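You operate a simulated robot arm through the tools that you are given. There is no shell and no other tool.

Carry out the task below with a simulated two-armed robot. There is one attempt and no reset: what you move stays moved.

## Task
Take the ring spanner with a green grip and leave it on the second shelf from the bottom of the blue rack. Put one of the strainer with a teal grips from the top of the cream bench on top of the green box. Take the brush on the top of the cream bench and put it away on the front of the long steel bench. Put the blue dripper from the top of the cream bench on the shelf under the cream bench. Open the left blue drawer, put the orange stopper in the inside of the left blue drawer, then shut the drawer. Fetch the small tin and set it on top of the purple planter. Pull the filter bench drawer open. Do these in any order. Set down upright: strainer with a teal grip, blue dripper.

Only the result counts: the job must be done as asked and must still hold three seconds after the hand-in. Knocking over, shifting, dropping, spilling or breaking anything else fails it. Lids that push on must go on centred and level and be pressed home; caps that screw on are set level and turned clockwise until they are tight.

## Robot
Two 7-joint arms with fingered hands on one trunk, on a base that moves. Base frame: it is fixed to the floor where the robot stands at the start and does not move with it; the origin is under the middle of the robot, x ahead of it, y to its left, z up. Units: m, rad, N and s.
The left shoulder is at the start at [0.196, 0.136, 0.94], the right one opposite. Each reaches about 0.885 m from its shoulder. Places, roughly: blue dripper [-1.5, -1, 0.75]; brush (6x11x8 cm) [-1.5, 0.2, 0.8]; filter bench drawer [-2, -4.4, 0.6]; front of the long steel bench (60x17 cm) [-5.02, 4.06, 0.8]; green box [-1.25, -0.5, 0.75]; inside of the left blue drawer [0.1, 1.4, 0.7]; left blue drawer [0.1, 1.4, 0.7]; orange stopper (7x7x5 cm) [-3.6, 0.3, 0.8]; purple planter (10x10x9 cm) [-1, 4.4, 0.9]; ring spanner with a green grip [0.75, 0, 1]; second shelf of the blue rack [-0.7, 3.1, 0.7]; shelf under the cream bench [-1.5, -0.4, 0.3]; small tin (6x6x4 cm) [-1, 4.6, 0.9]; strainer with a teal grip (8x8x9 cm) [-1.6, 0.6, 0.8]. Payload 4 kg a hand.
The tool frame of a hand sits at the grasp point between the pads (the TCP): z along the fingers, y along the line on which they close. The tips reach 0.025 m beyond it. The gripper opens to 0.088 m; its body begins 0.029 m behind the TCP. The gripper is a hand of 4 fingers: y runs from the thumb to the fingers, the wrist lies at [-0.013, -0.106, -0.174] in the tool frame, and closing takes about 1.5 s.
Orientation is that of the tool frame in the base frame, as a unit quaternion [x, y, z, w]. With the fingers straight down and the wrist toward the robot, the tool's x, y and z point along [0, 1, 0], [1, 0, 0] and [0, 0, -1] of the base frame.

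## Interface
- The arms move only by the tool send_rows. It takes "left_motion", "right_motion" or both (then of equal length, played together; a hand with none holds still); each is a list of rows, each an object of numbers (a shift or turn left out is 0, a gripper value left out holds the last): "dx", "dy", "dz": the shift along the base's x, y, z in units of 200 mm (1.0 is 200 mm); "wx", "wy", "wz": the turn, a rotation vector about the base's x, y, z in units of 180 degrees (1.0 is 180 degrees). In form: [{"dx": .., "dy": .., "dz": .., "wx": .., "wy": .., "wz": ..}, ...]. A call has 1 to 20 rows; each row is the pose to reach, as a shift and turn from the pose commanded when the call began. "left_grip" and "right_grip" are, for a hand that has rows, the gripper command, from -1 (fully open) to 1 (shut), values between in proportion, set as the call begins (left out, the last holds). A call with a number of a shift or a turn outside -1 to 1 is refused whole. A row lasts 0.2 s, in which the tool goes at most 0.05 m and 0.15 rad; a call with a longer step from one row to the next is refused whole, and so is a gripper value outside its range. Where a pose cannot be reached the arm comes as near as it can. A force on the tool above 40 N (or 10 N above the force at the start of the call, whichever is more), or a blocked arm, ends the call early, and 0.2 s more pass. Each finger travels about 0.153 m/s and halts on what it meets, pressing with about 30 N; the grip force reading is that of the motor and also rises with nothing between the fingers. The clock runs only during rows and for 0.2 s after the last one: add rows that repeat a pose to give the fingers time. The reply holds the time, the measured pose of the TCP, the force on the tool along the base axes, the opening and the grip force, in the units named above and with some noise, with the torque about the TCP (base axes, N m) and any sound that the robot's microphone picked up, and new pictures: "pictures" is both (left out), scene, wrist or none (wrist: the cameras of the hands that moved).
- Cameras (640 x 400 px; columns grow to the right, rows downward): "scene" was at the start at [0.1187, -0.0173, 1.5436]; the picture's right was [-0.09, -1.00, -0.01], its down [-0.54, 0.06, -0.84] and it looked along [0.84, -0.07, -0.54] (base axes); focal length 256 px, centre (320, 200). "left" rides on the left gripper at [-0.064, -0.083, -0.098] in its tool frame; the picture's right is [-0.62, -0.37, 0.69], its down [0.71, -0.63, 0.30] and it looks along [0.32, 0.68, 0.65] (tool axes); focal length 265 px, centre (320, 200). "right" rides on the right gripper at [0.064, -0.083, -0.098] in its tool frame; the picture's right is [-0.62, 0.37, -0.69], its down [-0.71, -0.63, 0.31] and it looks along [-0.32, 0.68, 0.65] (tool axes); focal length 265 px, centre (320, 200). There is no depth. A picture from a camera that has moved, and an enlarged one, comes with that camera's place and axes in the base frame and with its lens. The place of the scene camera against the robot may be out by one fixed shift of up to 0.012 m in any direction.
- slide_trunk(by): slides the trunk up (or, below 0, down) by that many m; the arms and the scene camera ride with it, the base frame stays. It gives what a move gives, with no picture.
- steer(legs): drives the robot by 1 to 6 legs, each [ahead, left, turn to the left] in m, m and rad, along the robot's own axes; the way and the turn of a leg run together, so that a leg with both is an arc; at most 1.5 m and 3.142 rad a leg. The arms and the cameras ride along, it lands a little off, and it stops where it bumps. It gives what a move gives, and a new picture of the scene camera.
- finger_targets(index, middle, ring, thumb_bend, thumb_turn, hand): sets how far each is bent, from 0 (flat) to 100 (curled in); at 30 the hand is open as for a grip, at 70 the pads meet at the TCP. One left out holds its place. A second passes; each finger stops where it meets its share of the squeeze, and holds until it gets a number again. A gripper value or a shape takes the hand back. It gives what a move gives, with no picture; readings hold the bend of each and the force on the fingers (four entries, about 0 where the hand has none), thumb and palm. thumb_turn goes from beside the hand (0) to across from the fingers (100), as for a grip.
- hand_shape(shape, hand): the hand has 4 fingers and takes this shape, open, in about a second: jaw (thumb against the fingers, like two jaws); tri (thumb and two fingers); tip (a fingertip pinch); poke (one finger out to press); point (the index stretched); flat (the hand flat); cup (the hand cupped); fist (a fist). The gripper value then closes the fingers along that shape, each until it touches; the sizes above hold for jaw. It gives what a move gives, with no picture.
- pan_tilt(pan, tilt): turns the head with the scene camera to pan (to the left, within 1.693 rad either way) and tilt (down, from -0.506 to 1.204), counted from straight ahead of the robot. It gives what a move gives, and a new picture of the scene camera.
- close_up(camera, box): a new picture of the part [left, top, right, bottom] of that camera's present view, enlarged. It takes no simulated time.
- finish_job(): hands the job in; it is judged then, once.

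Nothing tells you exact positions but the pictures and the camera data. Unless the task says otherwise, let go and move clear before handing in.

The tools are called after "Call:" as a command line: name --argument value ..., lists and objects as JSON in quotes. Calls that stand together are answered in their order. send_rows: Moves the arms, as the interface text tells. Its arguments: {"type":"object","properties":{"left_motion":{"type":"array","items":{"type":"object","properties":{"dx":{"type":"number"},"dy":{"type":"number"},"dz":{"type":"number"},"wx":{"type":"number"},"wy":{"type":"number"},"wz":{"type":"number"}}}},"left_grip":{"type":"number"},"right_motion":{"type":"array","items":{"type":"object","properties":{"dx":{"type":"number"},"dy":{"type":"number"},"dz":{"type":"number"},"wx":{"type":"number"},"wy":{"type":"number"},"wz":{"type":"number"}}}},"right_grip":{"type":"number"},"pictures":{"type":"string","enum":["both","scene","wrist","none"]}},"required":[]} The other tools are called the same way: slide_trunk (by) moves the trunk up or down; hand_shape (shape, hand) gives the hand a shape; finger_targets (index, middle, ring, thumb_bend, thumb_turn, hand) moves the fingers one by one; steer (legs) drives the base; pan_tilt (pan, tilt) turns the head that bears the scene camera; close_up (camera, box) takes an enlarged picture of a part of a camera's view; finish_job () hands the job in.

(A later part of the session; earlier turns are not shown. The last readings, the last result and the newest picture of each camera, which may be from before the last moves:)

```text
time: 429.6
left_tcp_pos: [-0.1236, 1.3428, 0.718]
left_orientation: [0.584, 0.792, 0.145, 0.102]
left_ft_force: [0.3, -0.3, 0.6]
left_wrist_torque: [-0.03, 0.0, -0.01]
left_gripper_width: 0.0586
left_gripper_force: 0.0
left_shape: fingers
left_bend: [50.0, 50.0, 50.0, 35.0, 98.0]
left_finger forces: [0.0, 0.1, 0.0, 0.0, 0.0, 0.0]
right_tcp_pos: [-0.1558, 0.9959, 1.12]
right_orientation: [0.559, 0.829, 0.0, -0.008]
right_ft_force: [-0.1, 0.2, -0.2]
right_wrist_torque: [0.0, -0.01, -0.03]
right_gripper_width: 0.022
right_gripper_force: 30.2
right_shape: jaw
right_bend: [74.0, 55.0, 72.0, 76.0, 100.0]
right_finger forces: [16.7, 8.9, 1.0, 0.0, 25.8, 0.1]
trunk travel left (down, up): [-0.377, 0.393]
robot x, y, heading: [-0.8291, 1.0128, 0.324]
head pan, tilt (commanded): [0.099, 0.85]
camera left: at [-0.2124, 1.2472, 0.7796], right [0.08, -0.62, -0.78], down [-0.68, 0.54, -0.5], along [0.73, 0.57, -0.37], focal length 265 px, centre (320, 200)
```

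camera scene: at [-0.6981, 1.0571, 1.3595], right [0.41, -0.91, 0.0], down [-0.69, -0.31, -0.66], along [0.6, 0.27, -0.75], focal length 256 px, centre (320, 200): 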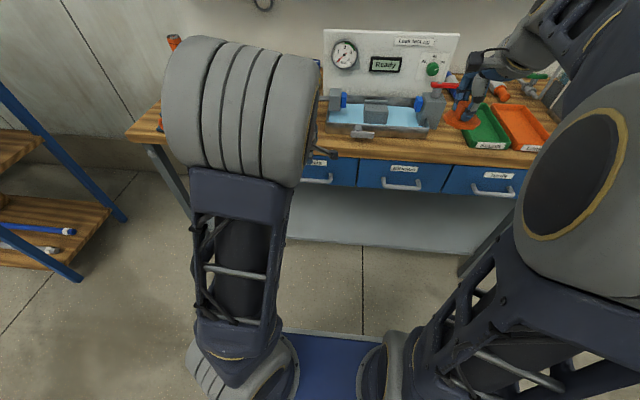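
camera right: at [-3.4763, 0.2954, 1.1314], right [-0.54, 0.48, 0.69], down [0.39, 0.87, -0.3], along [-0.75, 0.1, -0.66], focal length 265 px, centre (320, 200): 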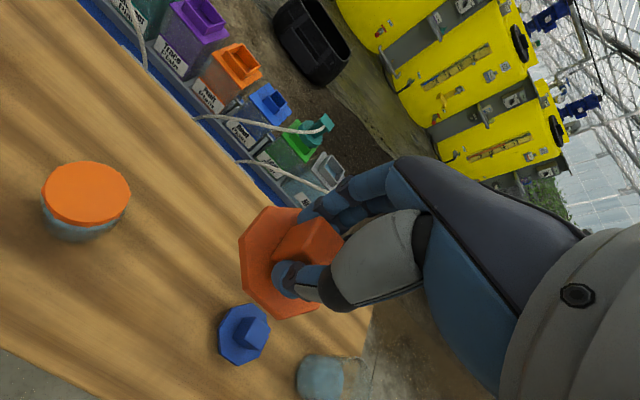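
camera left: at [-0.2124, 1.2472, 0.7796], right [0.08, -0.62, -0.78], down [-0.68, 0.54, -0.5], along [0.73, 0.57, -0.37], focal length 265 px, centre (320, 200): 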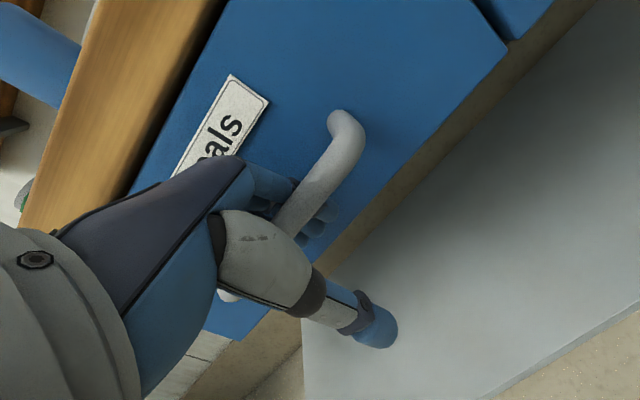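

The bar is between fingers (behind) and thumb. Closing the grip.

Call:
send_rows --left_motion '[{"dz": 0}, {"dz": 0}, {"dz": 0}, {"dz": 0}, {"dz": 0}, {"dz": 0}, {"dz": 0}, {"dz": 0}]' --left_grip 1 --pictures "wrist"

```text
time: 431.4
left_tcp_pos: [-0.1243, 1.343, 0.7177]
left_orientation: [0.586, 0.791, 0.144, 0.1]
left_ft_force: [-0.1, -1.2, -13.4]
left_wrist_torque: [-0.02, 0.04, 0.01]
left_gripper_width: 0.0
left_gripper_force: 29.8
left_shape: jaw
left_bend: [71.0, 70.0, 70.0, 41.0, 100.0]
left_finger forces: [7.9, 0.6, 2.4, 0.1, 17.9, 0.1]
right_tcp_pos: [-0.1561, 0.9956, 1.1192]
right_orientation: [0.558, 0.83, 0.0, -0.008]
right_ft_force: [0.1, 0.0, 0.2]
right_wrist_torque: [0.01, 0.0, -0.01]
right_gripper_width: 0.0219
right_gripper_force: 29.8
right_shape: jaw
right_bend: [74.0, 55.0, 72.0, 76.0, 100.0]
right_finger forces: [16.7, 8.9, 1.0, 0.0, 25.7, 0.1]
trunk travel left (down, up): [-0.377, 0.393]
robot x, y, heading: [-0.8292, 1.0108, 0.325]
head pan, tilt (commanded): [0.099, 0.85]
camera left: at [-0.2125, 1.247, 0.779], right [0.08, -0.62, -0.78], down [-0.68, 0.54, -0.5], along [0.73, 0.57, -0.37], focal length 265 px, centre (320, 200)
```

left: 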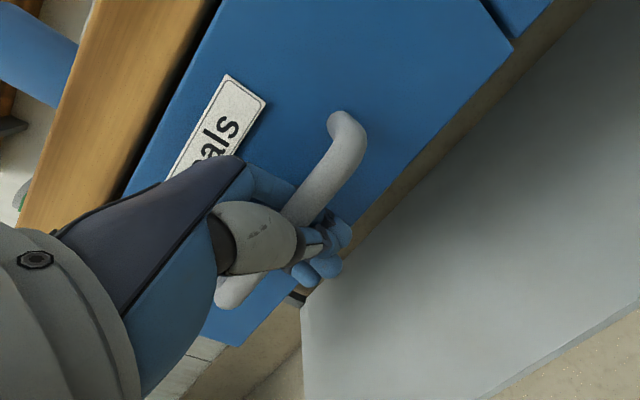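

The hand is hooked around the bar. Pulling the drawer straight out.

Call:
send_rows --left_motion '[{"dx": -0.05, "dy": -0.016}, {"dx": -0.12, "dy": -0.039}, {"dx": -0.22, "dy": -0.072}, {"dx": -0.33, "dy": -0.108}, {"dx": -0.45, "dy": -0.148}, {"dx": -0.57, "dy": -0.187}, {"dx": -0.69, "dy": -0.227}, {"dx": -0.8, "dy": -0.263}, {"dx": -0.9, "dy": -0.296}, {"dx": -0.95, "dy": -0.312}, {"dx": -0.95, "dy": -0.312}]'

```text
time: 433.9
left_tcp_pos: [-0.2753, 1.2876, 0.7092]
left_orientation: [0.585, 0.792, 0.146, 0.102]
left_ft_force: [-0.7, 1.6, 6.8]
left_wrist_torque: [-0.01, 0.0, -0.03]
left_gripper_width: 0.0001
left_gripper_force: 30.0
left_shape: jaw
left_bend: [72.0, 70.0, 70.0, 44.0, 100.0]
left_finger forces: [4.3, 0.0, 2.2, 0.1, 3.7, 0.1]
left hand out of reach, approached as far as the arm can: row 8, 9, 10, 11
right_tcp_pos: [-0.1559, 0.9944, 1.1207]
right_orientation: [0.558, 0.83, 0.001, -0.009]
right_ft_force: [-0.1, -0.3, -1.1]
right_wrist_torque: [-0.02, 0.01, 0.02]
right_gripper_width: 0.0218
right_gripper_force: 29.5
right_shape: jaw
right_bend: [74.0, 55.0, 72.0, 76.0, 100.0]
right_finger forces: [16.7, 9.1, 1.0, 0.0, 25.8, 0.0]
trunk travel left (down, up): [-0.377, 0.393]
robot x, y, heading: [-0.8261, 1.0132, 0.328]
head pan, tilt (commanded): [0.099, 0.85]
camera scene: at [-0.6982, 1.0571, 1.3596], right [0.41, -0.91, 0.0], down [-0.68, -0.31, -0.66], along [0.6, 0.27, -0.75], focal length 256 px, centre (320, 200)
camera left: at [-0.3639, 1.1913, 0.7707], right [0.08, -0.62, -0.78], down [-0.67, 0.54, -0.5], along [0.73, 0.57, -0.37], focal length 265 px, centre (320, 200)
```

scene: 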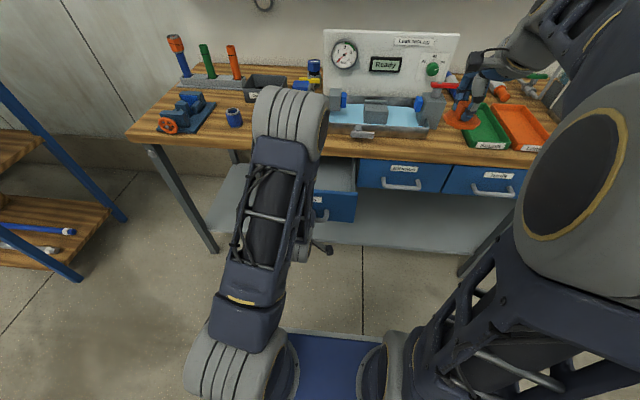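
left: 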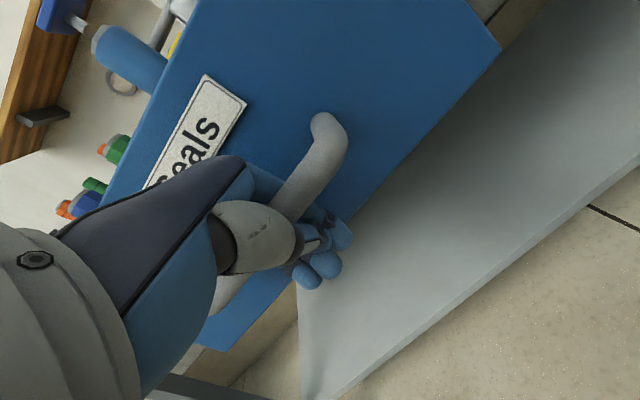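

The drawer is open ~16 cm. I'll drive back 8 cm while holding the handle to open it a bit more.

Call:
steer --legs '[[-0.08, 0, 0]]'

```text
time: 434.9
left_tcp_pos: [-0.3536, 1.261, 0.7085]
left_orientation: [0.584, 0.792, 0.146, 0.102]
left_ft_force: [0.3, -0.2, 2.0]
left_wrist_torque: [0.04, -0.01, -0.07]
left_gripper_width: 0.0002
left_gripper_force: 29.6
left_shape: jaw
left_bend: [72.0, 70.0, 70.0, 44.0, 100.0]
left_finger forces: [3.0, 0.1, 2.4, 0.0, 4.1, 0.0]
right_tcp_pos: [-0.2334, 0.9712, 1.1192]
right_orientation: [0.559, 0.829, 0.0, -0.008]
right_ft_force: [-0.1, 0.4, -0.8]
right_wrist_torque: [0.01, 0.0, -0.02]
right_gripper_width: 0.0219
right_gripper_force: 29.9
right_shape: jaw
right_bend: [74.0, 55.0, 72.0, 76.0, 100.0]
right_finger forces: [16.7, 9.0, 1.0, 0.0, 25.9, 0.0]
trunk travel left (down, up): [-0.377, 0.393]
robot x, y, heading: [-0.905, 0.9878, 0.324]
head pan, tilt (commanded): [0.099, 0.85]
camera scene: at [-0.7754, 1.0312, 1.3595], right [0.41, -0.91, 0.0], down [-0.68, -0.31, -0.66], along [0.6, 0.27, -0.75], focal length 256 px, centre (320, 200)
```

scene: 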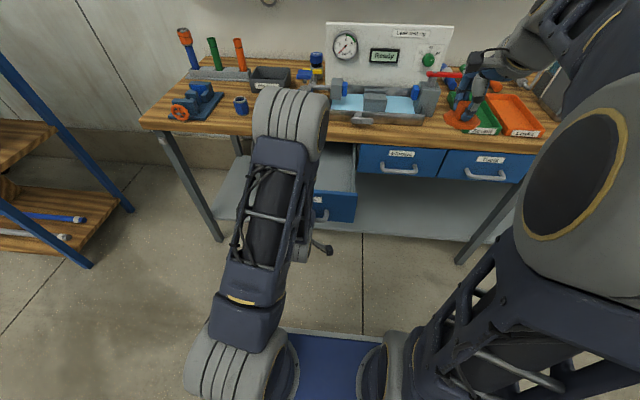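

The drawer is now open ~24 cm. Releasing the handle gently and lifting the hand out.

Call:
finger_targets --hand "left" --index 50 --middle 50 --ring 50 --thumb_bend 35

Call:
send_rows --left_motion '[{"dz": 0.0}, {"dz": 0.08}, {"dz": 0.2}, {"dz": 0.35}, {"dz": 0.5}, {"dz": 0.65}, {"dz": 0.8}, {"dz": 0.8}]'

```text
time: 435.9
left_tcp_pos: [-0.3527, 1.2627, 0.7088]
left_orientation: [0.584, 0.792, 0.145, 0.101]
left_ft_force: [0.3, 0.7, -0.3]
left_wrist_torque: [0.01, 0.02, 0.03]
left_gripper_width: 0.0581
left_gripper_force: 1.1
left_shape: fingers
left_bend: [50.0, 51.0, 50.0, 35.0, 100.0]
left_finger forces: [1.4, 1.1, 0.1, 0.1, 0.0, 0.1]
right_tcp_pos: [-0.2326, 0.9702, 1.1194]
right_orientation: [0.559, 0.829, 0.0, -0.008]
right_ft_force: [0.2, 0.5, -0.8]
right_wrist_torque: [0.01, -0.01, -0.03]
right_gripper_width: 0.0221
right_gripper_force: 29.6
right_shape: jaw
right_bend: [74.0, 55.0, 72.0, 76.0, 100.0]
right_finger forces: [16.7, 9.0, 1.0, 0.1, 25.8, 0.1]
trunk travel left (down, up): [-0.377, 0.393]
robot x, y, heading: [-0.906, 0.9851, 0.326]
head pan, tilt (commanded): [0.099, 0.85]
```

```text
time: 437.7
left_tcp_pos: [-0.3489, 1.2623, 0.8689]
left_orientation: [0.584, 0.792, 0.145, 0.101]
left_ft_force: [-0.5, -0.1, -1.2]
left_wrist_torque: [0.01, -0.01, -0.01]
left_gripper_width: 0.0579
left_gripper_force: 0.1
left_shape: fingers
left_bend: [50.0, 50.0, 50.0, 35.0, 100.0]
left_finger forces: [0.0, 0.0, 0.0, 0.1, 0.1, 0.0]
left hand out of reach, approached as far as the arm can: row 2, 3, 4, 5, 6, 7, 8
right_tcp_pos: [-0.233, 0.9695, 1.1196]
right_orientation: [0.558, 0.83, 0.0, -0.007]
right_ft_force: [-0.6, -0.5, 0.1]
right_wrist_torque: [0.0, -0.01, -0.02]
right_gripper_width: 0.0221
right_gripper_force: 30.3
right_shape: jaw
right_bend: [74.0, 55.0, 72.0, 76.0, 100.0]
right_finger forces: [16.7, 8.9, 0.9, 0.0, 25.8, 0.1]
trunk travel left (down, up): [-0.377, 0.393]
robot x, y, heading: [-0.9066, 0.9874, 0.326]
head pan, tilt (commanded): [0.099, 0.85]
camera scene: at [-0.7753, 1.0312, 1.3595], right [0.41, -0.91, 0.0], down [-0.68, -0.31, -0.66], along [0.6, 0.27, -0.75], focal length 256 px, centre (320, 200)
camera left: at [-0.4374, 1.1664, 0.9302], right [0.08, -0.62, -0.78], down [-0.68, 0.54, -0.5], along [0.73, 0.57, -0.37], focal length 265 px, centre (320, 200)
```

scene: 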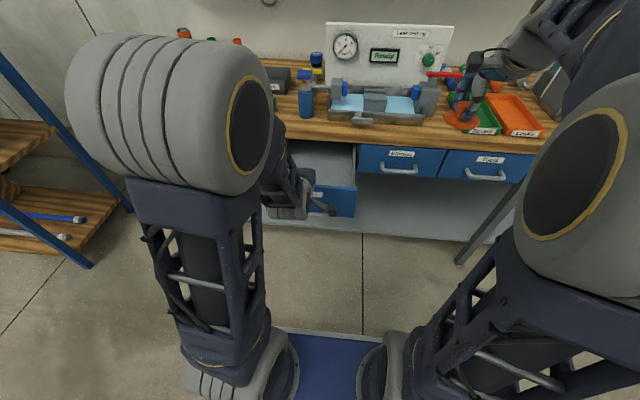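
left: 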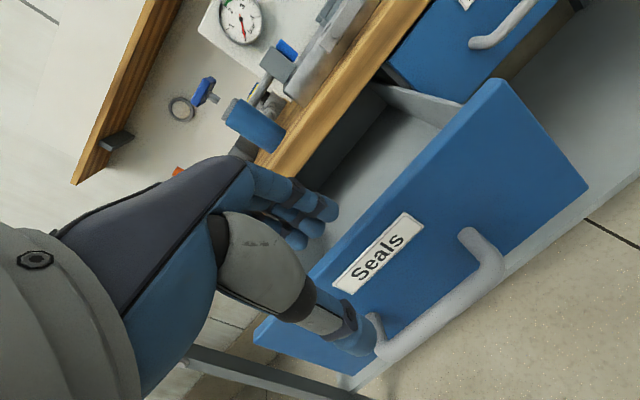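

Drawer open and hand clear. Moving the left hand up and to the left (and level again) to make room for the right hand.

Call:
send_rows --left_motion '[{"dx": 0.0, "dy": 0.02, "dz": 0.12, "wx": -0.0044, "wy": 0.0132}, {"dx": -0.02, "dy": 0.1, "dz": 0.24, "wx": -0.0088, "wy": 0.0264}, {"dx": -0.05, "dy": 0.22, "dz": 0.36, "wx": -0.0132, "wy": 0.0396}, {"dx": -0.08, "dy": 0.36, "dz": 0.48, "wx": -0.0176, "wy": 0.0528}, {"dx": -0.12, "dy": 0.5, "dz": 0.6, "wx": -0.022, "wy": 0.066}, {"dx": -0.16, "dy": 0.64, "dz": 0.72, "wx": -0.0264, "wy": 0.0792}, {"dx": -0.2, "dy": 0.78, "dz": 0.84, "wx": -0.0308, "wy": 0.0924}, {"dx": -0.22, "dy": 0.9, "dz": 0.95, "wx": -0.0353, "wy": 0.1057}, {"dx": -0.22, "dy": 0.9, "dz": 0.95, "wx": -0.0353, "wy": 0.1057}]' --left_grip -1

Call:
close_up --camera "scene" --box '[250, 120, 410, 230]'

```text
time: 439.7
left_tcp_pos: [-0.3917, 1.4401, 1.0583]
left_orientation: [0.594, 0.804, 0.003, 0.001]
left_ft_force: [-0.6, 0.1, -1.1]
left_wrist_torque: [0.03, -0.04, -0.03]
left_gripper_width: 0.0878
left_gripper_force: 0.0
left_shape: jaw
left_bend: [30.0, 30.0, 30.0, 30.0, 98.0]
left_finger forces: [0.0, 0.0, 0.1, 0.0, 0.0, 0.1]
right_tcp_pos: [-0.2323, 0.9707, 1.1203]
right_orientation: [0.558, 0.83, 0.0, -0.008]
right_ft_force: [0.1, 0.1, -0.4]
right_wrist_torque: [0.0, -0.01, -0.04]
right_gripper_width: 0.0222
right_gripper_force: 30.1
right_shape: jaw
right_bend: [74.0, 55.0, 72.0, 76.0, 100.0]
right_finger forces: [16.6, 9.0, 1.1, 0.0, 25.8, 0.0]
trunk travel left (down, up): [-0.377, 0.393]
robot x, y, heading: [-0.904, 0.9866, 0.33]
head pan, tilt (commanded): [0.099, 0.85]
camera scene: at [-0.7753, 1.0312, 1.3595], right [0.41, -0.91, 0.0], down [-0.68, -0.31, -0.66], along [0.6, 0.27, -0.75], focal length 256 px, centre (320, 200)
camera left: at [-0.4534, 1.354, 1.1549], right [-0.17, -0.7, -0.7], down [-0.81, 0.5, -0.31], along [0.56, 0.51, -0.65], focal length 265 px, centre (320, 200)
```

scene: 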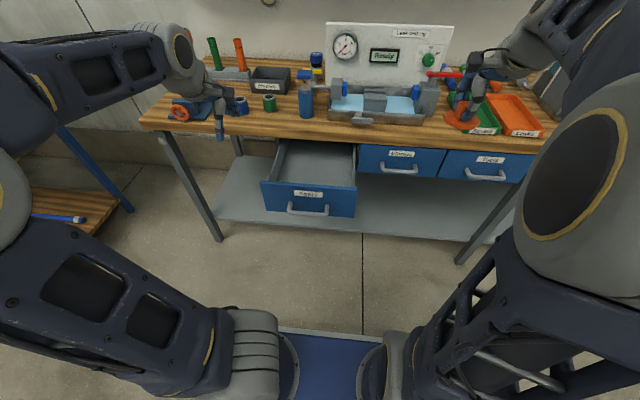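
left: 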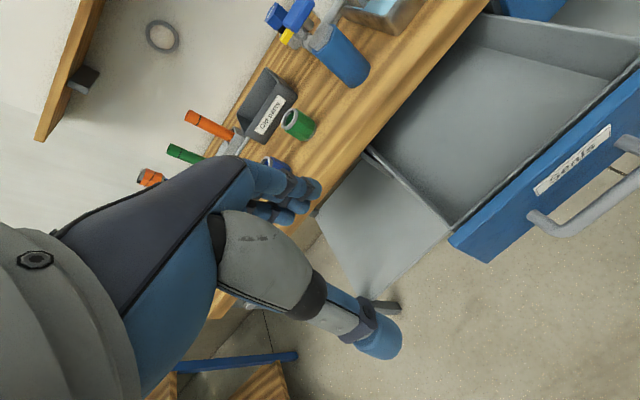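

```text
3.64 times, centred on (330, 175) of scene
camera zoom: at [-0.7753, 1.0312, 1.3595], right [0.41, -0.91, 0.0], down [-0.68, -0.31, -0.66], along [0.6, 0.27, -0.75], focal length 931 px, centre (284, 291)
```

zoom: 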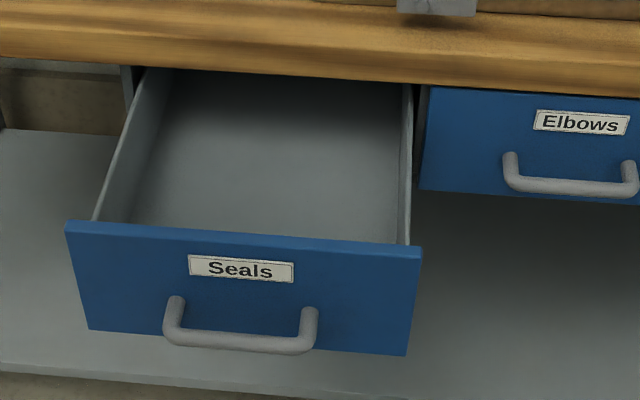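

The drawer is empty. I'll shift left 15 cm and bring the stopper over the open drawer (≈[-0.193, 1.31]).

Call:
steer --legs '[[0, 0.15, 0]]'

Call:
send_rows --right_motion '[{"dx": 0.06, "dy": 0.13, "dz": -0.05}, {"dx": 0.12, "dy": 0.27, "dz": -0.1}, {"dx": 0.18, "dy": 0.41, "dz": -0.15}, {"dx": 0.24, "dy": 0.55, "dz": -0.2}, {"dx": 0.3, "dy": 0.69, "dz": -0.25}, {"dx": 0.36, "dy": 0.83, "dz": -0.3}, {"dx": 0.41, "dy": 0.95, "dz": -0.35}, {"dx": 0.41, "dy": 0.95, "dz": -0.35}]'

```text
time: 441.1
left_tcp_pos: [-0.4412, 1.587, 1.0578]
left_orientation: [0.594, 0.804, 0.003, 0.001]
left_ft_force: [-0.4, 0.7, -0.2]
left_wrist_torque: [0.01, 0.01, -0.04]
left_gripper_width: 0.0877
left_gripper_force: 0.0
left_shape: jaw
left_bend: [30.0, 30.0, 30.0, 30.0, 98.0]
left_finger forces: [0.0, 0.0, 0.1, 0.0, 0.0, 0.0]
right_tcp_pos: [-0.2819, 1.1158, 1.1201]
right_orientation: [0.558, 0.83, 0.0, -0.008]
right_ft_force: [-0.2, 1.0, -0.2]
right_wrist_torque: [-0.01, 0.0, 0.0]
right_gripper_width: 0.0223
right_gripper_force: 29.7
right_shape: jaw
right_bend: [74.0, 55.0, 72.0, 76.0, 100.0]
right_finger forces: [16.7, 9.0, 1.0, 0.1, 25.8, 0.0]
trunk travel left (down, up): [-0.377, 0.393]
robot x, y, heading: [-0.9531, 1.1322, 0.326]
head pan, tilt (commanded): [0.099, 0.85]
camera scene: at [-0.8244, 1.1773, 1.3595], right [0.41, -0.91, 0.0], down [-0.68, -0.31, -0.66], along [0.6, 0.27, -0.75], focal length 256 px, centre (320, 200)
```

scene: 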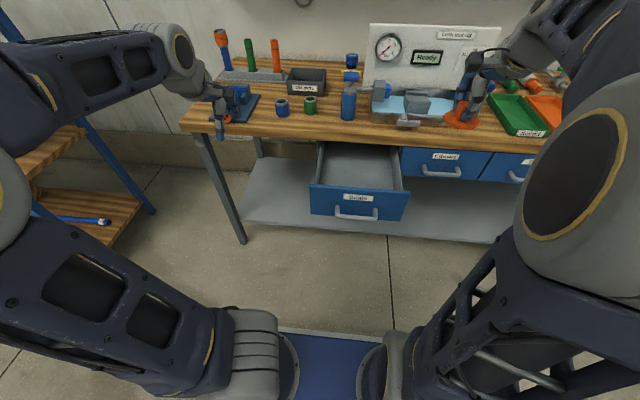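

```text
time: 442.9
left_tcp_pos: [-0.4424, 1.587, 1.058]
left_orientation: [0.593, 0.805, 0.003, 0.001]
left_ft_force: [0.0, -0.6, 1.1]
left_wrist_torque: [0.02, 0.03, -0.01]
left_gripper_width: 0.0879
left_gripper_force: 0.1
left_shape: jaw
left_bend: [30.0, 30.0, 30.0, 30.0, 98.0]
left_finger forces: [0.0, 0.0, 0.0, 0.0, 0.1, 0.0]
right_tcp_pos: [-0.2002, 1.3063, 1.0523]
right_orientation: [0.558, 0.829, 0.001, -0.009]
right_ft_force: [0.3, 0.3, 0.6]
right_wrist_torque: [-0.01, 0.0, 0.02]
right_gripper_width: 0.022
right_gripper_force: 30.1
right_shape: jaw
right_bend: [74.0, 55.0, 72.0, 76.0, 100.0]
right_finger forces: [16.7, 9.0, 1.0, 0.1, 25.8, 0.1]
trunk travel left (down, up): [-0.377, 0.393]
robot x, y, heading: [-0.9552, 1.1334, 0.322]
head pan, tilt (commanded): [0.099, 0.85]
camera scene: at [-0.8244, 1.1773, 1.3595], right [0.41, -0.91, 0.0], down [-0.68, -0.31, -0.66], along [0.6, 0.27, -0.75], focal length 256 px, centre (320, 200)
camera right: at [-0.3002, 1.334, 1.1509], right [0.58, -0.44, 0.68], down [-0.32, -0.9, -0.31], along [0.75, -0.04, -0.66], focal length 265 px, centre (320, 200)
```

scene: 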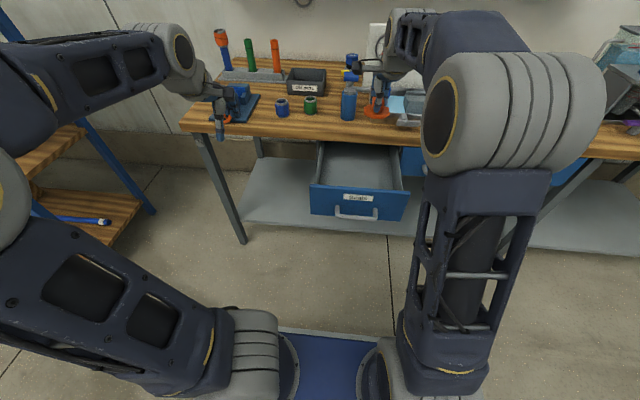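
right: 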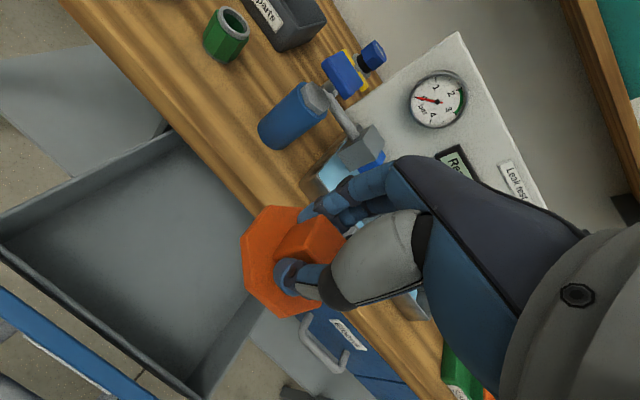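

The stopper is above the drawer interior. Lowering it in.

Call:
send_rows --right_motion '[{"dx": 0.01, "dy": 0.03, "dz": -0.12}, {"dx": 0.02, "dy": 0.05, "dz": -0.25}, {"dx": 0.032, "dy": 0.07, "dz": -0.4}, {"dx": 0.032, "dy": 0.07, "dz": -0.55}, {"dx": 0.032, "dy": 0.07, "dz": -0.7}, {"dx": 0.032, "dy": 0.07, "dz": -0.85}, {"dx": 0.032, "dy": 0.07, "dz": -1.0}, {"dx": 0.032, "dy": 0.07, "dz": -1.0}]'

```text
time: 444.7
left_tcp_pos: [-0.4413, 1.5875, 1.0577]
left_orientation: [0.594, 0.804, 0.004, 0.001]
left_ft_force: [0.5, 1.1, -0.9]
left_wrist_torque: [0.03, -0.03, 0.03]
left_gripper_width: 0.0877
left_gripper_force: 0.0
left_shape: jaw
left_bend: [30.0, 30.0, 30.0, 30.0, 98.0]
left_finger forces: [0.0, 0.0, 0.0, 0.0, 0.0, 0.0]
right_tcp_pos: [-0.193, 1.3192, 0.8501]
right_orientation: [0.559, 0.829, -0.001, -0.008]
right_ft_force: [0.0, 0.4, -0.2]
right_wrist_torque: [-0.02, 0.02, -0.02]
right_gripper_width: 0.022
right_gripper_force: 29.7
right_shape: jaw
right_bend: [74.0, 55.0, 72.0, 76.0, 100.0]
right_finger forces: [16.8, 9.0, 0.9, 0.1, 25.7, 0.1]
trunk travel left (down, up): [-0.377, 0.393]
robot x, y, heading: [-0.956, 1.1312, 0.327]
head pan, tilt (commanded): [0.099, 0.85]
camera scene: at [-0.8244, 1.1773, 1.3595], right [0.41, -0.91, 0.0], down [-0.68, -0.31, -0.66], along [0.6, 0.27, -0.75], focal length 256 px, centre (320, 200)
camera right: at [-0.292, 1.3469, 0.9496], right [0.58, -0.44, 0.68], down [-0.32, -0.9, -0.31], along [0.75, -0.04, -0.66], focal length 265 px, centre (320, 200)
```

scene: 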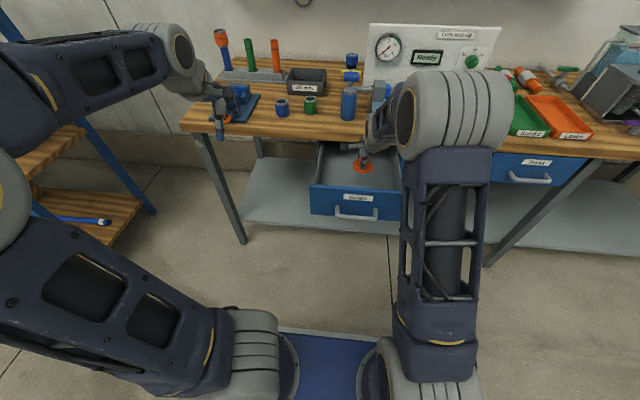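
right: 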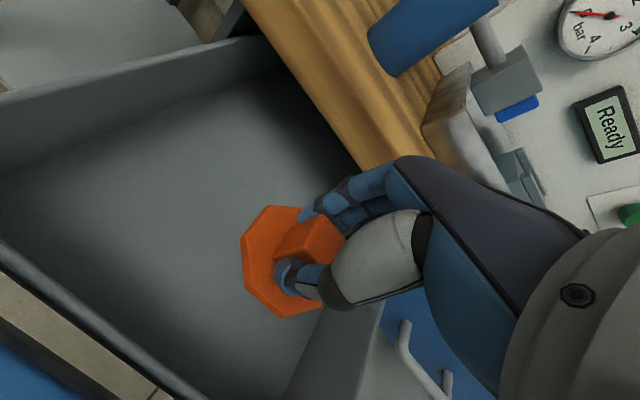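

Call:
send_rows --right_motion '[{"dz": -0.1}, {"dz": -0.2}, {"dz": -0.3}, {"dz": -0.37}, {"dz": -0.37}]' --pictures "wrist"

Call:
send_rows --right_motion '[{"dz": -0.02}, {"dz": -0.04}, {"dz": -0.06}, {"dz": -0.08}, {"dz": -0.1}, {"dz": -0.12}]' --pictures "wrist"

```text
time: 445.9
left_tcp_pos: [-0.442, 1.5855, 1.0567]
left_orientation: [0.594, 0.805, 0.004, 0.002]
left_ft_force: [-0.4, 0.1, 0.5]
left_wrist_torque: [0.0, 0.02, -0.02]
left_gripper_width: 0.0876
left_gripper_force: 0.1
left_shape: jaw
left_bend: [30.0, 30.0, 30.0, 30.0, 98.0]
left_finger forces: [0.0, 0.0, 0.0, 0.0, 0.1, 0.0]
right_tcp_pos: [-0.1946, 1.3196, 0.7749]
right_orientation: [0.558, 0.83, 0.0, -0.008]
right_ft_force: [-0.2, -0.3, -0.1]
right_wrist_torque: [-0.01, 0.0, 0.02]
right_gripper_width: 0.0222
right_gripper_force: 30.4
right_shape: jaw
right_bend: [74.0, 55.0, 72.0, 76.0, 100.0]
right_finger forces: [16.8, 9.0, 0.9, 0.0, 25.8, 0.1]
trunk travel left (down, up): [-0.377, 0.393]
robot x, y, heading: [-0.9553, 1.1355, 0.326]
head pan, tilt (commanded): [0.099, 0.85]
camera right: at [-0.2944, 1.3468, 0.875], right [0.58, -0.44, 0.68], down [-0.32, -0.9, -0.31], along [0.75, -0.04, -0.66], focal length 265 px, centre (320, 200)
```

right: 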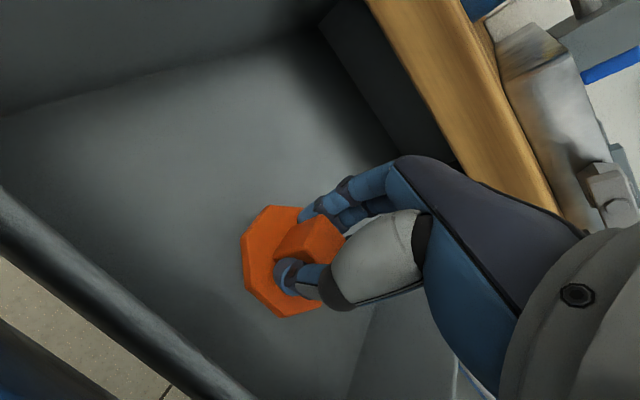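

```text
time: 447.3
left_tcp_pos: [-0.4408, 1.5862, 1.0578]
left_orientation: [0.594, 0.805, 0.004, 0.002]
left_ft_force: [0.2, 0.0, 0.5]
left_wrist_torque: [0.03, 0.03, -0.02]
left_gripper_width: 0.0878
left_gripper_force: 0.1
left_shape: jaw
left_bend: [30.0, 30.0, 30.0, 30.0, 98.0]
left_finger forces: [0.0, 0.1, 0.0, 0.1, 0.0, 0.0]
right_tcp_pos: [-0.1935, 1.3194, 0.7509]
right_orientation: [0.558, 0.83, 0.0, -0.008]
right_ft_force: [-0.6, -0.2, 1.2]
right_wrist_torque: [0.03, -0.01, -0.01]
right_gripper_width: 0.0222
right_gripper_force: 30.1
right_shape: jaw
right_bend: [74.0, 55.0, 72.0, 76.0, 100.0]
right_finger forces: [16.9, 9.0, 0.9, 0.1, 25.9, 0.0]
trunk travel left (down, up): [-0.377, 0.393]
robot x, y, heading: [-0.9531, 1.1354, 0.326]
head pan, tilt (commanded): [0.099, 0.85]
camera right: at [-0.2927, 1.3469, 0.8513], right [0.58, -0.44, 0.68], down [-0.32, -0.9, -0.31], along [0.75, -0.04, -0.66], focal length 265 px, centre (320, 200)
```

right: 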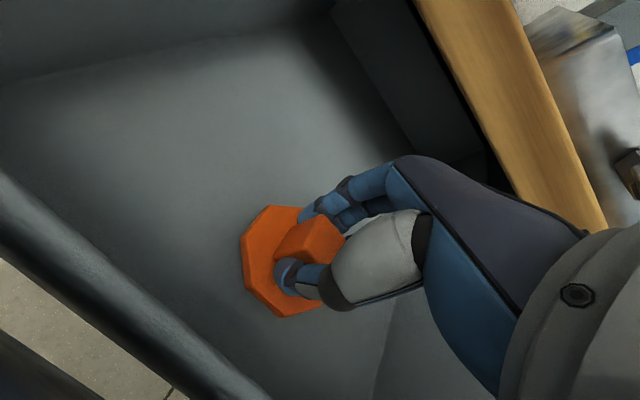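

Call:
send_rows --right_motion '[{"dz": -0.02}, {"dz": -0.04}, {"dz": -0.06}, {"dz": -0.08}, {"dz": -0.1}, {"dz": -0.12}, {"dz": -0.14}, {"dz": -0.16}]' --pictures "wrist"

```text
time: 448.2
left_tcp_pos: [-0.4413, 1.5864, 1.0581]
left_orientation: [0.594, 0.804, 0.003, 0.001]
left_ft_force: [0.3, -0.8, 0.0]
left_wrist_torque: [-0.01, -0.01, 0.02]
left_gripper_width: 0.0878
left_gripper_force: 0.0
left_shape: jaw
left_bend: [30.0, 30.0, 30.0, 30.0, 98.0]
left_finger forces: [0.0, 0.0, 0.0, 0.0, 0.0, 0.0]
right_tcp_pos: [-0.1871, 1.3211, 0.7481]
right_orientation: [0.559, 0.829, 0.01, -0.003]
right_ft_force: [0.2, -0.9, 15.4]
right_wrist_torque: [0.08, -0.11, -0.01]
right_gripper_width: 0.0242
right_gripper_force: 30.2
right_shape: jaw
right_bend: [74.0, 55.0, 72.0, 76.0, 100.0]
right_finger forces: [19.6, 9.6, 1.5, 0.0, 28.8, 0.0]
trunk travel left (down, up): [-0.377, 0.393]
robot x, y, heading: [-0.951, 1.1319, 0.328]
head pan, tilt (commanded): [0.099, 0.85]
stopped in row 4 (right hand): the force on the tool passed its limit at 44 N (the readings are from after the stop); the commanded pose is now the measured one
camera right: at [-0.2892, 1.3482, 0.8461], right [0.57, -0.45, 0.69], down [-0.31, -0.89, -0.32], along [0.76, -0.03, -0.65], focal length 265 px, centre (320, 200)
```

right: 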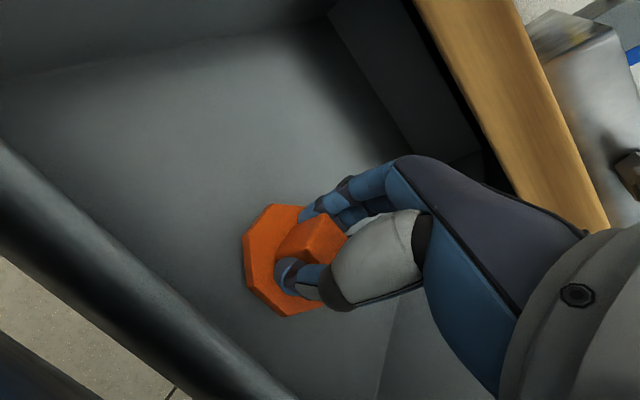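

Contact with the drawer floor. Relieve and release.

Call:
send_rows --right_motion '[{"dz": 0.01}, {"dz": 0.01}, {"dz": 0.01}, {"dz": 0.01}, {"dz": 0.01}, {"dz": 0.01}]' --right_grip -0.35 --pictures "wrist"

Call:
send_rows --right_motion '[{"dz": 0.05}, {"dz": 0.15}, {"dz": 0.3}, {"dz": 0.45}, {"dz": 0.6}, {"dz": 0.75}, {"dz": 0.9}, {"dz": 1.0}, {"dz": 1.0}]' --pictures "wrist"

```text
time: 449.6
left_tcp_pos: [-0.4398, 1.5867, 1.0592]
left_orientation: [0.594, 0.804, 0.004, 0.002]
left_ft_force: [-0.3, 0.0, 0.1]
left_wrist_torque: [0.01, -0.01, 0.02]
left_gripper_width: 0.0877
left_gripper_force: 0.1
left_shape: jaw
left_bend: [30.0, 30.0, 30.0, 30.0, 98.0]
left_finger forces: [0.0, 0.0, 0.1, 0.1, 0.0, 0.1]
right_tcp_pos: [-0.1892, 1.3204, 0.7476]
right_orientation: [0.559, 0.829, 0.007, -0.005]
right_ft_force: [-0.4, 1.1, 0.4]
right_wrist_torque: [-0.02, -0.01, 0.02]
right_gripper_width: 0.059
right_gripper_force: 0.0
right_shape: jaw
right_bend: [28.0, 38.0, 35.0, 60.0, 100.0]
right_finger forces: [0.0, 0.1, 0.1, 0.0, 0.0, 0.0]
trunk travel left (down, up): [-0.377, 0.393]
robot x, y, heading: [-0.9515, 1.1313, 0.323]
head pan, tilt (commanded): [0.099, 0.85]
camera right: at [-0.2902, 1.3479, 0.8458], right [0.57, -0.45, 0.69], down [-0.32, -0.89, -0.32], along [0.76, -0.03, -0.65], focal length 265 px, centre (320, 200)
```

right: 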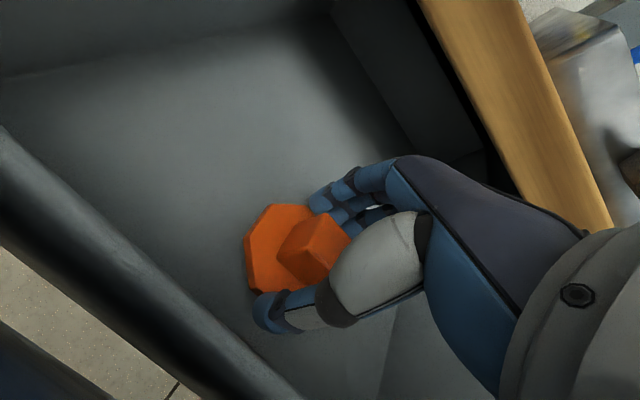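

```text
time: 451.6
left_tcp_pos: [-0.4408, 1.5866, 1.0576]
left_orientation: [0.594, 0.804, 0.003, 0.002]
left_ft_force: [-0.2, -0.8, 0.4]
left_wrist_torque: [0.02, -0.01, 0.0]
left_gripper_width: 0.0876
left_gripper_force: 0.1
left_shape: jaw
left_bend: [30.0, 30.0, 30.0, 30.0, 98.0]
left_finger forces: [0.0, 0.0, 0.0, 0.1, 0.0, 0.1]
right_tcp_pos: [-0.1907, 1.3227, 0.9478]
right_orientation: [0.56, 0.829, 0.007, -0.005]
right_ft_force: [0.1, 0.0, -0.5]
right_wrist_torque: [0.03, -0.02, 0.02]
right_gripper_width: 0.059
right_gripper_force: 0.0
right_shape: jaw
right_bend: [28.0, 38.0, 35.0, 60.0, 100.0]
right_finger forces: [0.0, 0.1, 0.1, 0.0, 0.1, 0.0]
trunk travel left (down, up): [-0.377, 0.393]
robot x, y, heading: [-0.958, 1.1326, 0.327]
head pan, tilt (commanded): [0.099, 0.85]
camera right: at [-0.2905, 1.3496, 1.0461], right [0.57, -0.45, 0.69], down [-0.32, -0.89, -0.32], along [0.76, -0.03, -0.65], focal length 265 px, centre (320, 200)
```

right: 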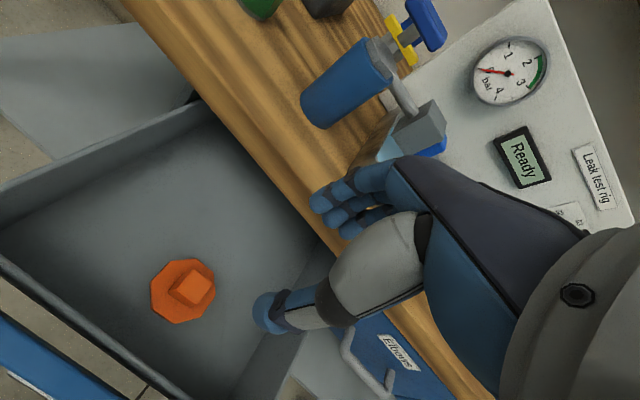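

The stopper lies inside the drawer. Now to close it: back up 10 cm, bring the closed right hand in front of the handle bar and push it in.

Call:
send_rows --right_motion '[{"dz": 0.1}, {"dz": 0.2}, {"dz": 0.3}, {"dz": 0.4}, {"dz": 0.4}]' --right_grip 1 --pictures "none"

Call:
steer --legs '[[-0.1, 0, 0]]'

Call:
close_up --camera "scene" --box '[280, 100, 440, 220]'

```text
time: 452.8
left_tcp_pos: [-0.4406, 1.588, 1.0578]
left_orientation: [0.594, 0.804, 0.004, 0.002]
left_ft_force: [0.0, -0.3, -0.4]
left_wrist_torque: [0.04, -0.01, 0.02]
left_gripper_width: 0.0878
left_gripper_force: 0.0
left_shape: jaw
left_bend: [30.0, 30.0, 30.0, 30.0, 98.0]
left_finger forces: [0.0, 0.0, 0.1, 0.0, 0.0, 0.0]
right_tcp_pos: [-0.1892, 1.3208, 1.0284]
right_orientation: [0.56, 0.829, 0.007, -0.004]
right_ft_force: [-1.1, 0.0, -0.7]
right_wrist_torque: [-0.02, 0.0, -0.01]
right_gripper_width: 0.0
right_gripper_force: 29.7
right_shape: jaw
right_bend: [70.0, 70.0, 70.0, 39.0, 100.0]
right_finger forces: [0.0, 0.1, 0.0, 0.0, 0.0, 0.0]
trunk travel left (down, up): [-0.377, 0.393]
robot x, y, heading: [-0.9545, 1.1332, 0.321]
head pan, tilt (commanded): [0.099, 0.85]
```

```text
time: 453.9
left_tcp_pos: [-0.5364, 1.5548, 1.0573]
left_orientation: [0.593, 0.805, 0.003, 0.001]
left_ft_force: [-0.3, -0.4, -0.1]
left_wrist_torque: [-0.02, -0.01, 0.01]
left_gripper_width: 0.0876
left_gripper_force: 0.0
left_shape: jaw
left_bend: [30.0, 30.0, 30.0, 30.0, 98.0]
left_finger forces: [0.0, 0.0, 0.1, 0.1, 0.0, 0.0]
right_tcp_pos: [-0.2848, 1.2886, 1.0275]
right_orientation: [0.559, 0.829, 0.007, -0.005]
right_ft_force: [0.2, 0.8, 0.2]
right_wrist_torque: [0.0, 0.0, 0.0]
right_gripper_width: 0.0
right_gripper_force: 29.7
right_shape: jaw
right_bend: [70.0, 70.0, 70.0, 40.0, 100.0]
right_finger forces: [0.0, 0.0, 0.0, 0.0, 0.0, 0.0]
trunk travel left (down, up): [-0.377, 0.393]
robot x, y, heading: [-1.0478, 1.0953, 0.325]
head pan, tilt (commanded): [0.099, 0.85]
camera scene: at [-0.9194, 1.1454, 1.3595], right [0.41, -0.91, 0.0], down [-0.68, -0.31, -0.66], along [0.6, 0.27, -0.75], focal length 256 px, centre (320, 200)
```

scene: 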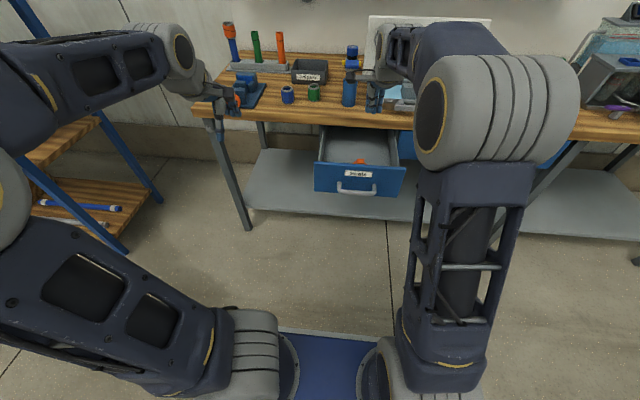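

```text
3.33 times, centred on (360, 160) of scene
camera zoom: at [-0.9194, 1.1454, 1.3595], right [0.41, -0.91, 0.0], down [-0.68, -0.31, -0.66], along [0.6, 0.27, -0.75], focal length 854 px, centre (187, 333)
```

zoom: 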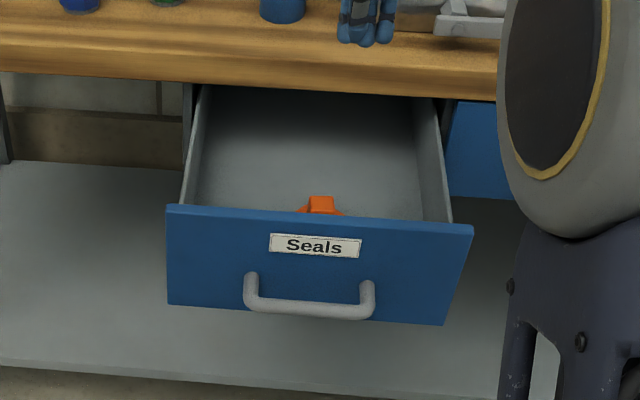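

Positioning the closed right hand in front of the bar.

Call:
send_rows --right_motion '[{"dx": -0.13, "dy": -0.043}, {"dx": -0.26, "dy": -0.086}, {"dx": -0.39, "dy": -0.129}, {"dx": -0.54, "dy": -0.177}, {"dx": -0.54, "dy": -0.177, "dz": -0.15}, {"dx": -0.54, "dy": -0.177, "dz": -0.3}, {"dx": -0.54, "dy": -0.177, "dz": -0.45}, {"dx": -0.54, "dy": -0.177, "dz": -0.6}, {"dx": -0.54, "dy": -0.177, "dz": -0.75}, {"dx": -0.54, "dy": -0.177, "dz": -0.9}, {"dx": -0.54, "dy": -0.177, "dz": -1.0}, {"dx": -0.54, "dy": -0.177, "dz": -1.0}]'

```text
time: 456.5
left_tcp_pos: [-0.5362, 1.5545, 1.0594]
left_orientation: [0.594, 0.805, 0.003, 0.001]
left_ft_force: [-1.3, -0.4, -0.5]
left_wrist_torque: [-0.01, 0.0, 0.01]
left_gripper_width: 0.0875
left_gripper_force: 0.1
left_shape: jaw
left_bend: [30.0, 30.0, 30.0, 30.0, 98.0]
left_finger forces: [0.1, 0.0, 0.1, 0.0, 0.1, 0.0]
right_tcp_pos: [-0.3921, 1.255, 0.8294]
right_orientation: [0.559, 0.829, 0.007, -0.005]
right_ft_force: [0.0, -0.8, 0.0]
right_wrist_torque: [-0.02, -0.01, -0.02]
right_gripper_width: 0.0
right_gripper_force: 30.3
right_shape: jaw
right_bend: [70.0, 70.0, 70.0, 40.0, 100.0]
right_finger forces: [0.1, 0.1, 0.1, 0.0, 0.1, 0.1]
trunk travel left (down, up): [-0.377, 0.393]
robot x, y, heading: [-1.0493, 1.1022, 0.325]
head pan, tilt (commanded): [0.099, 0.85]
camera scene: at [-0.9194, 1.1454, 1.3595], right [0.41, -0.91, 0.0], down [-0.68, -0.31, -0.66], along [0.6, 0.27, -0.75], focal length 256 px, centre (320, 200)
camera right: at [-0.4933, 1.2816, 0.927], right [0.57, -0.45, 0.69], down [-0.32, -0.89, -0.32], along [0.76, -0.03, -0.65], focal length 265 px, centre (320, 200)
```

scene: 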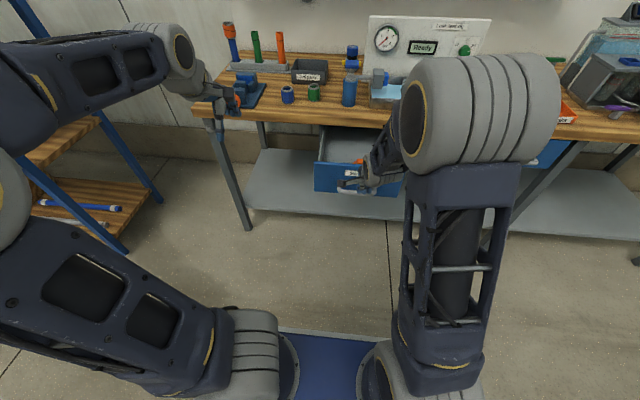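
right: 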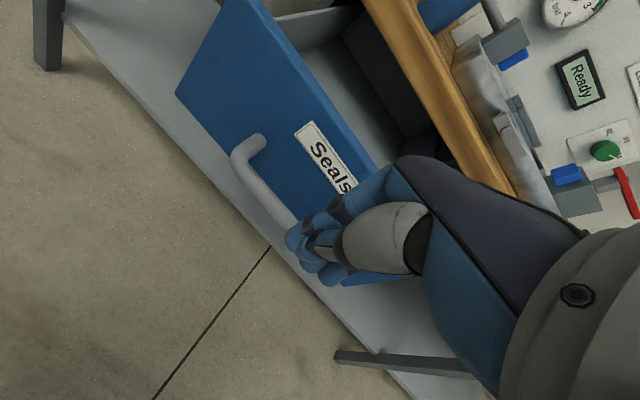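

Call:
send_rows --right_motion '[{"dz": -0.15}, {"dz": -0.3}, {"dz": -0.48}, {"dz": -0.48}]' --pictures "none"

Call:
send_rows --right_motion '[{"dx": 0.1, "dy": 0.033}, {"dx": 0.2, "dy": 0.066}, {"dx": 0.3, "dy": 0.099}, {"dx": 0.4, "dy": 0.131}, {"dx": 0.5, "dy": 0.164}, {"dx": 0.6, "dy": 0.197}, {"dx": 0.7, "dy": 0.23}, {"dx": 0.8, "dy": 0.263}, {"dx": 0.9, "dy": 0.296}, {"dx": 0.95, "dy": 0.312}, {"dx": 0.95, "dy": 0.312}]'

```text
time: 457.5
left_tcp_pos: [-0.5366, 1.5563, 1.0572]
left_orientation: [0.593, 0.805, 0.003, 0.001]
left_ft_force: [-0.7, -0.2, 0.5]
left_wrist_torque: [-0.01, -0.02, 0.0]
left_gripper_width: 0.0879
left_gripper_force: 0.1
left_shape: jaw
left_bend: [30.0, 30.0, 30.0, 30.0, 98.0]
left_finger forces: [0.0, 0.0, 0.1, 0.1, 0.0, 0.0]
right_tcp_pos: [-0.3913, 1.2559, 0.7323]
right_orientation: [0.558, 0.83, 0.008, -0.005]
right_ft_force: [0.0, -0.2, -0.3]
right_wrist_torque: [0.01, 0.02, -0.03]
right_gripper_width: 0.0001
right_gripper_force: 29.9
right_shape: jaw
right_bend: [70.0, 70.0, 70.0, 40.0, 100.0]
right_finger forces: [0.0, 0.0, 0.0, 0.1, 0.1, 0.0]
trunk travel left (down, up): [-0.377, 0.393]
robot x, y, heading: [-1.0497, 1.0988, 0.326]
head pan, tilt (commanded): [0.099, 0.85]
```

```text
time: 459.9
left_tcp_pos: [-0.5362, 1.5549, 1.0584]
left_orientation: [0.594, 0.805, 0.003, 0.002]
left_ft_force: [0.4, -0.3, -0.1]
left_wrist_torque: [0.0, 0.02, -0.02]
left_gripper_width: 0.0878
left_gripper_force: 0.0
left_shape: jaw
left_bend: [30.0, 30.0, 30.0, 30.0, 98.0]
left_finger forces: [0.0, 0.1, 0.1, 0.0, 0.1, 0.0]
right_tcp_pos: [-0.2038, 1.3172, 0.7311]
right_orientation: [0.559, 0.829, 0.007, -0.005]
right_ft_force: [0.9, -0.9, -0.2]
right_wrist_torque: [-0.01, 0.02, -0.01]
right_gripper_width: 0.0001
right_gripper_force: 29.9
right_shape: jaw
right_bend: [70.0, 70.0, 70.0, 40.0, 100.0]
right_finger forces: [0.1, 0.0, 0.1, 0.0, 0.0, 0.1]
trunk travel left (down, up): [-0.377, 0.393]
robot x, y, heading: [-1.0499, 1.0997, 0.326]
head pan, tilt (commanded): [0.099, 0.85]
camera scene: at [-0.9194, 1.1454, 1.3595], right [0.41, -0.91, 0.0], down [-0.68, -0.31, -0.66], along [0.6, 0.27, -0.75], focal length 256 px, centre (320, 200)
camera right: at [-0.3038, 1.3447, 0.8295], right [0.57, -0.45, 0.69], down [-0.32, -0.89, -0.32], along [0.76, -0.03, -0.65], focal length 265 px, centre (320, 200)
```

scene: 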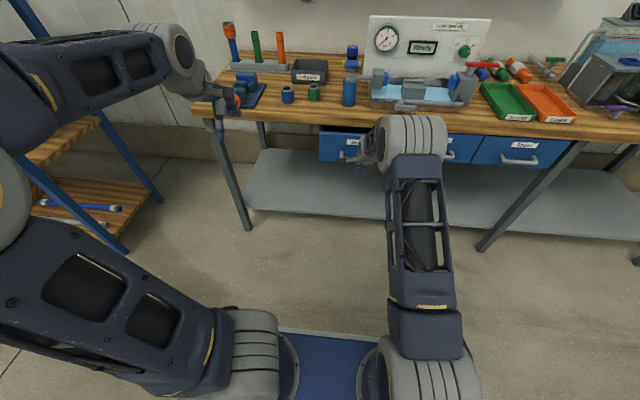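
right: 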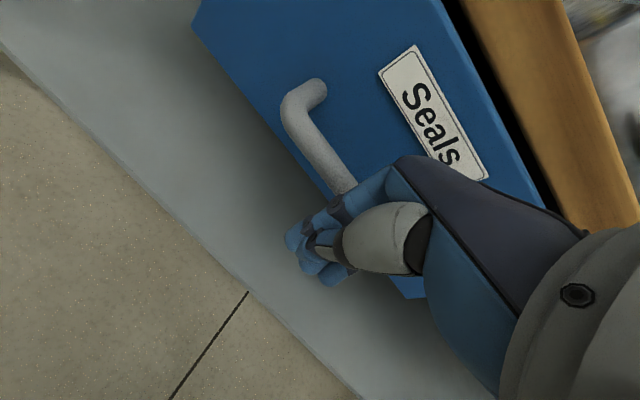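

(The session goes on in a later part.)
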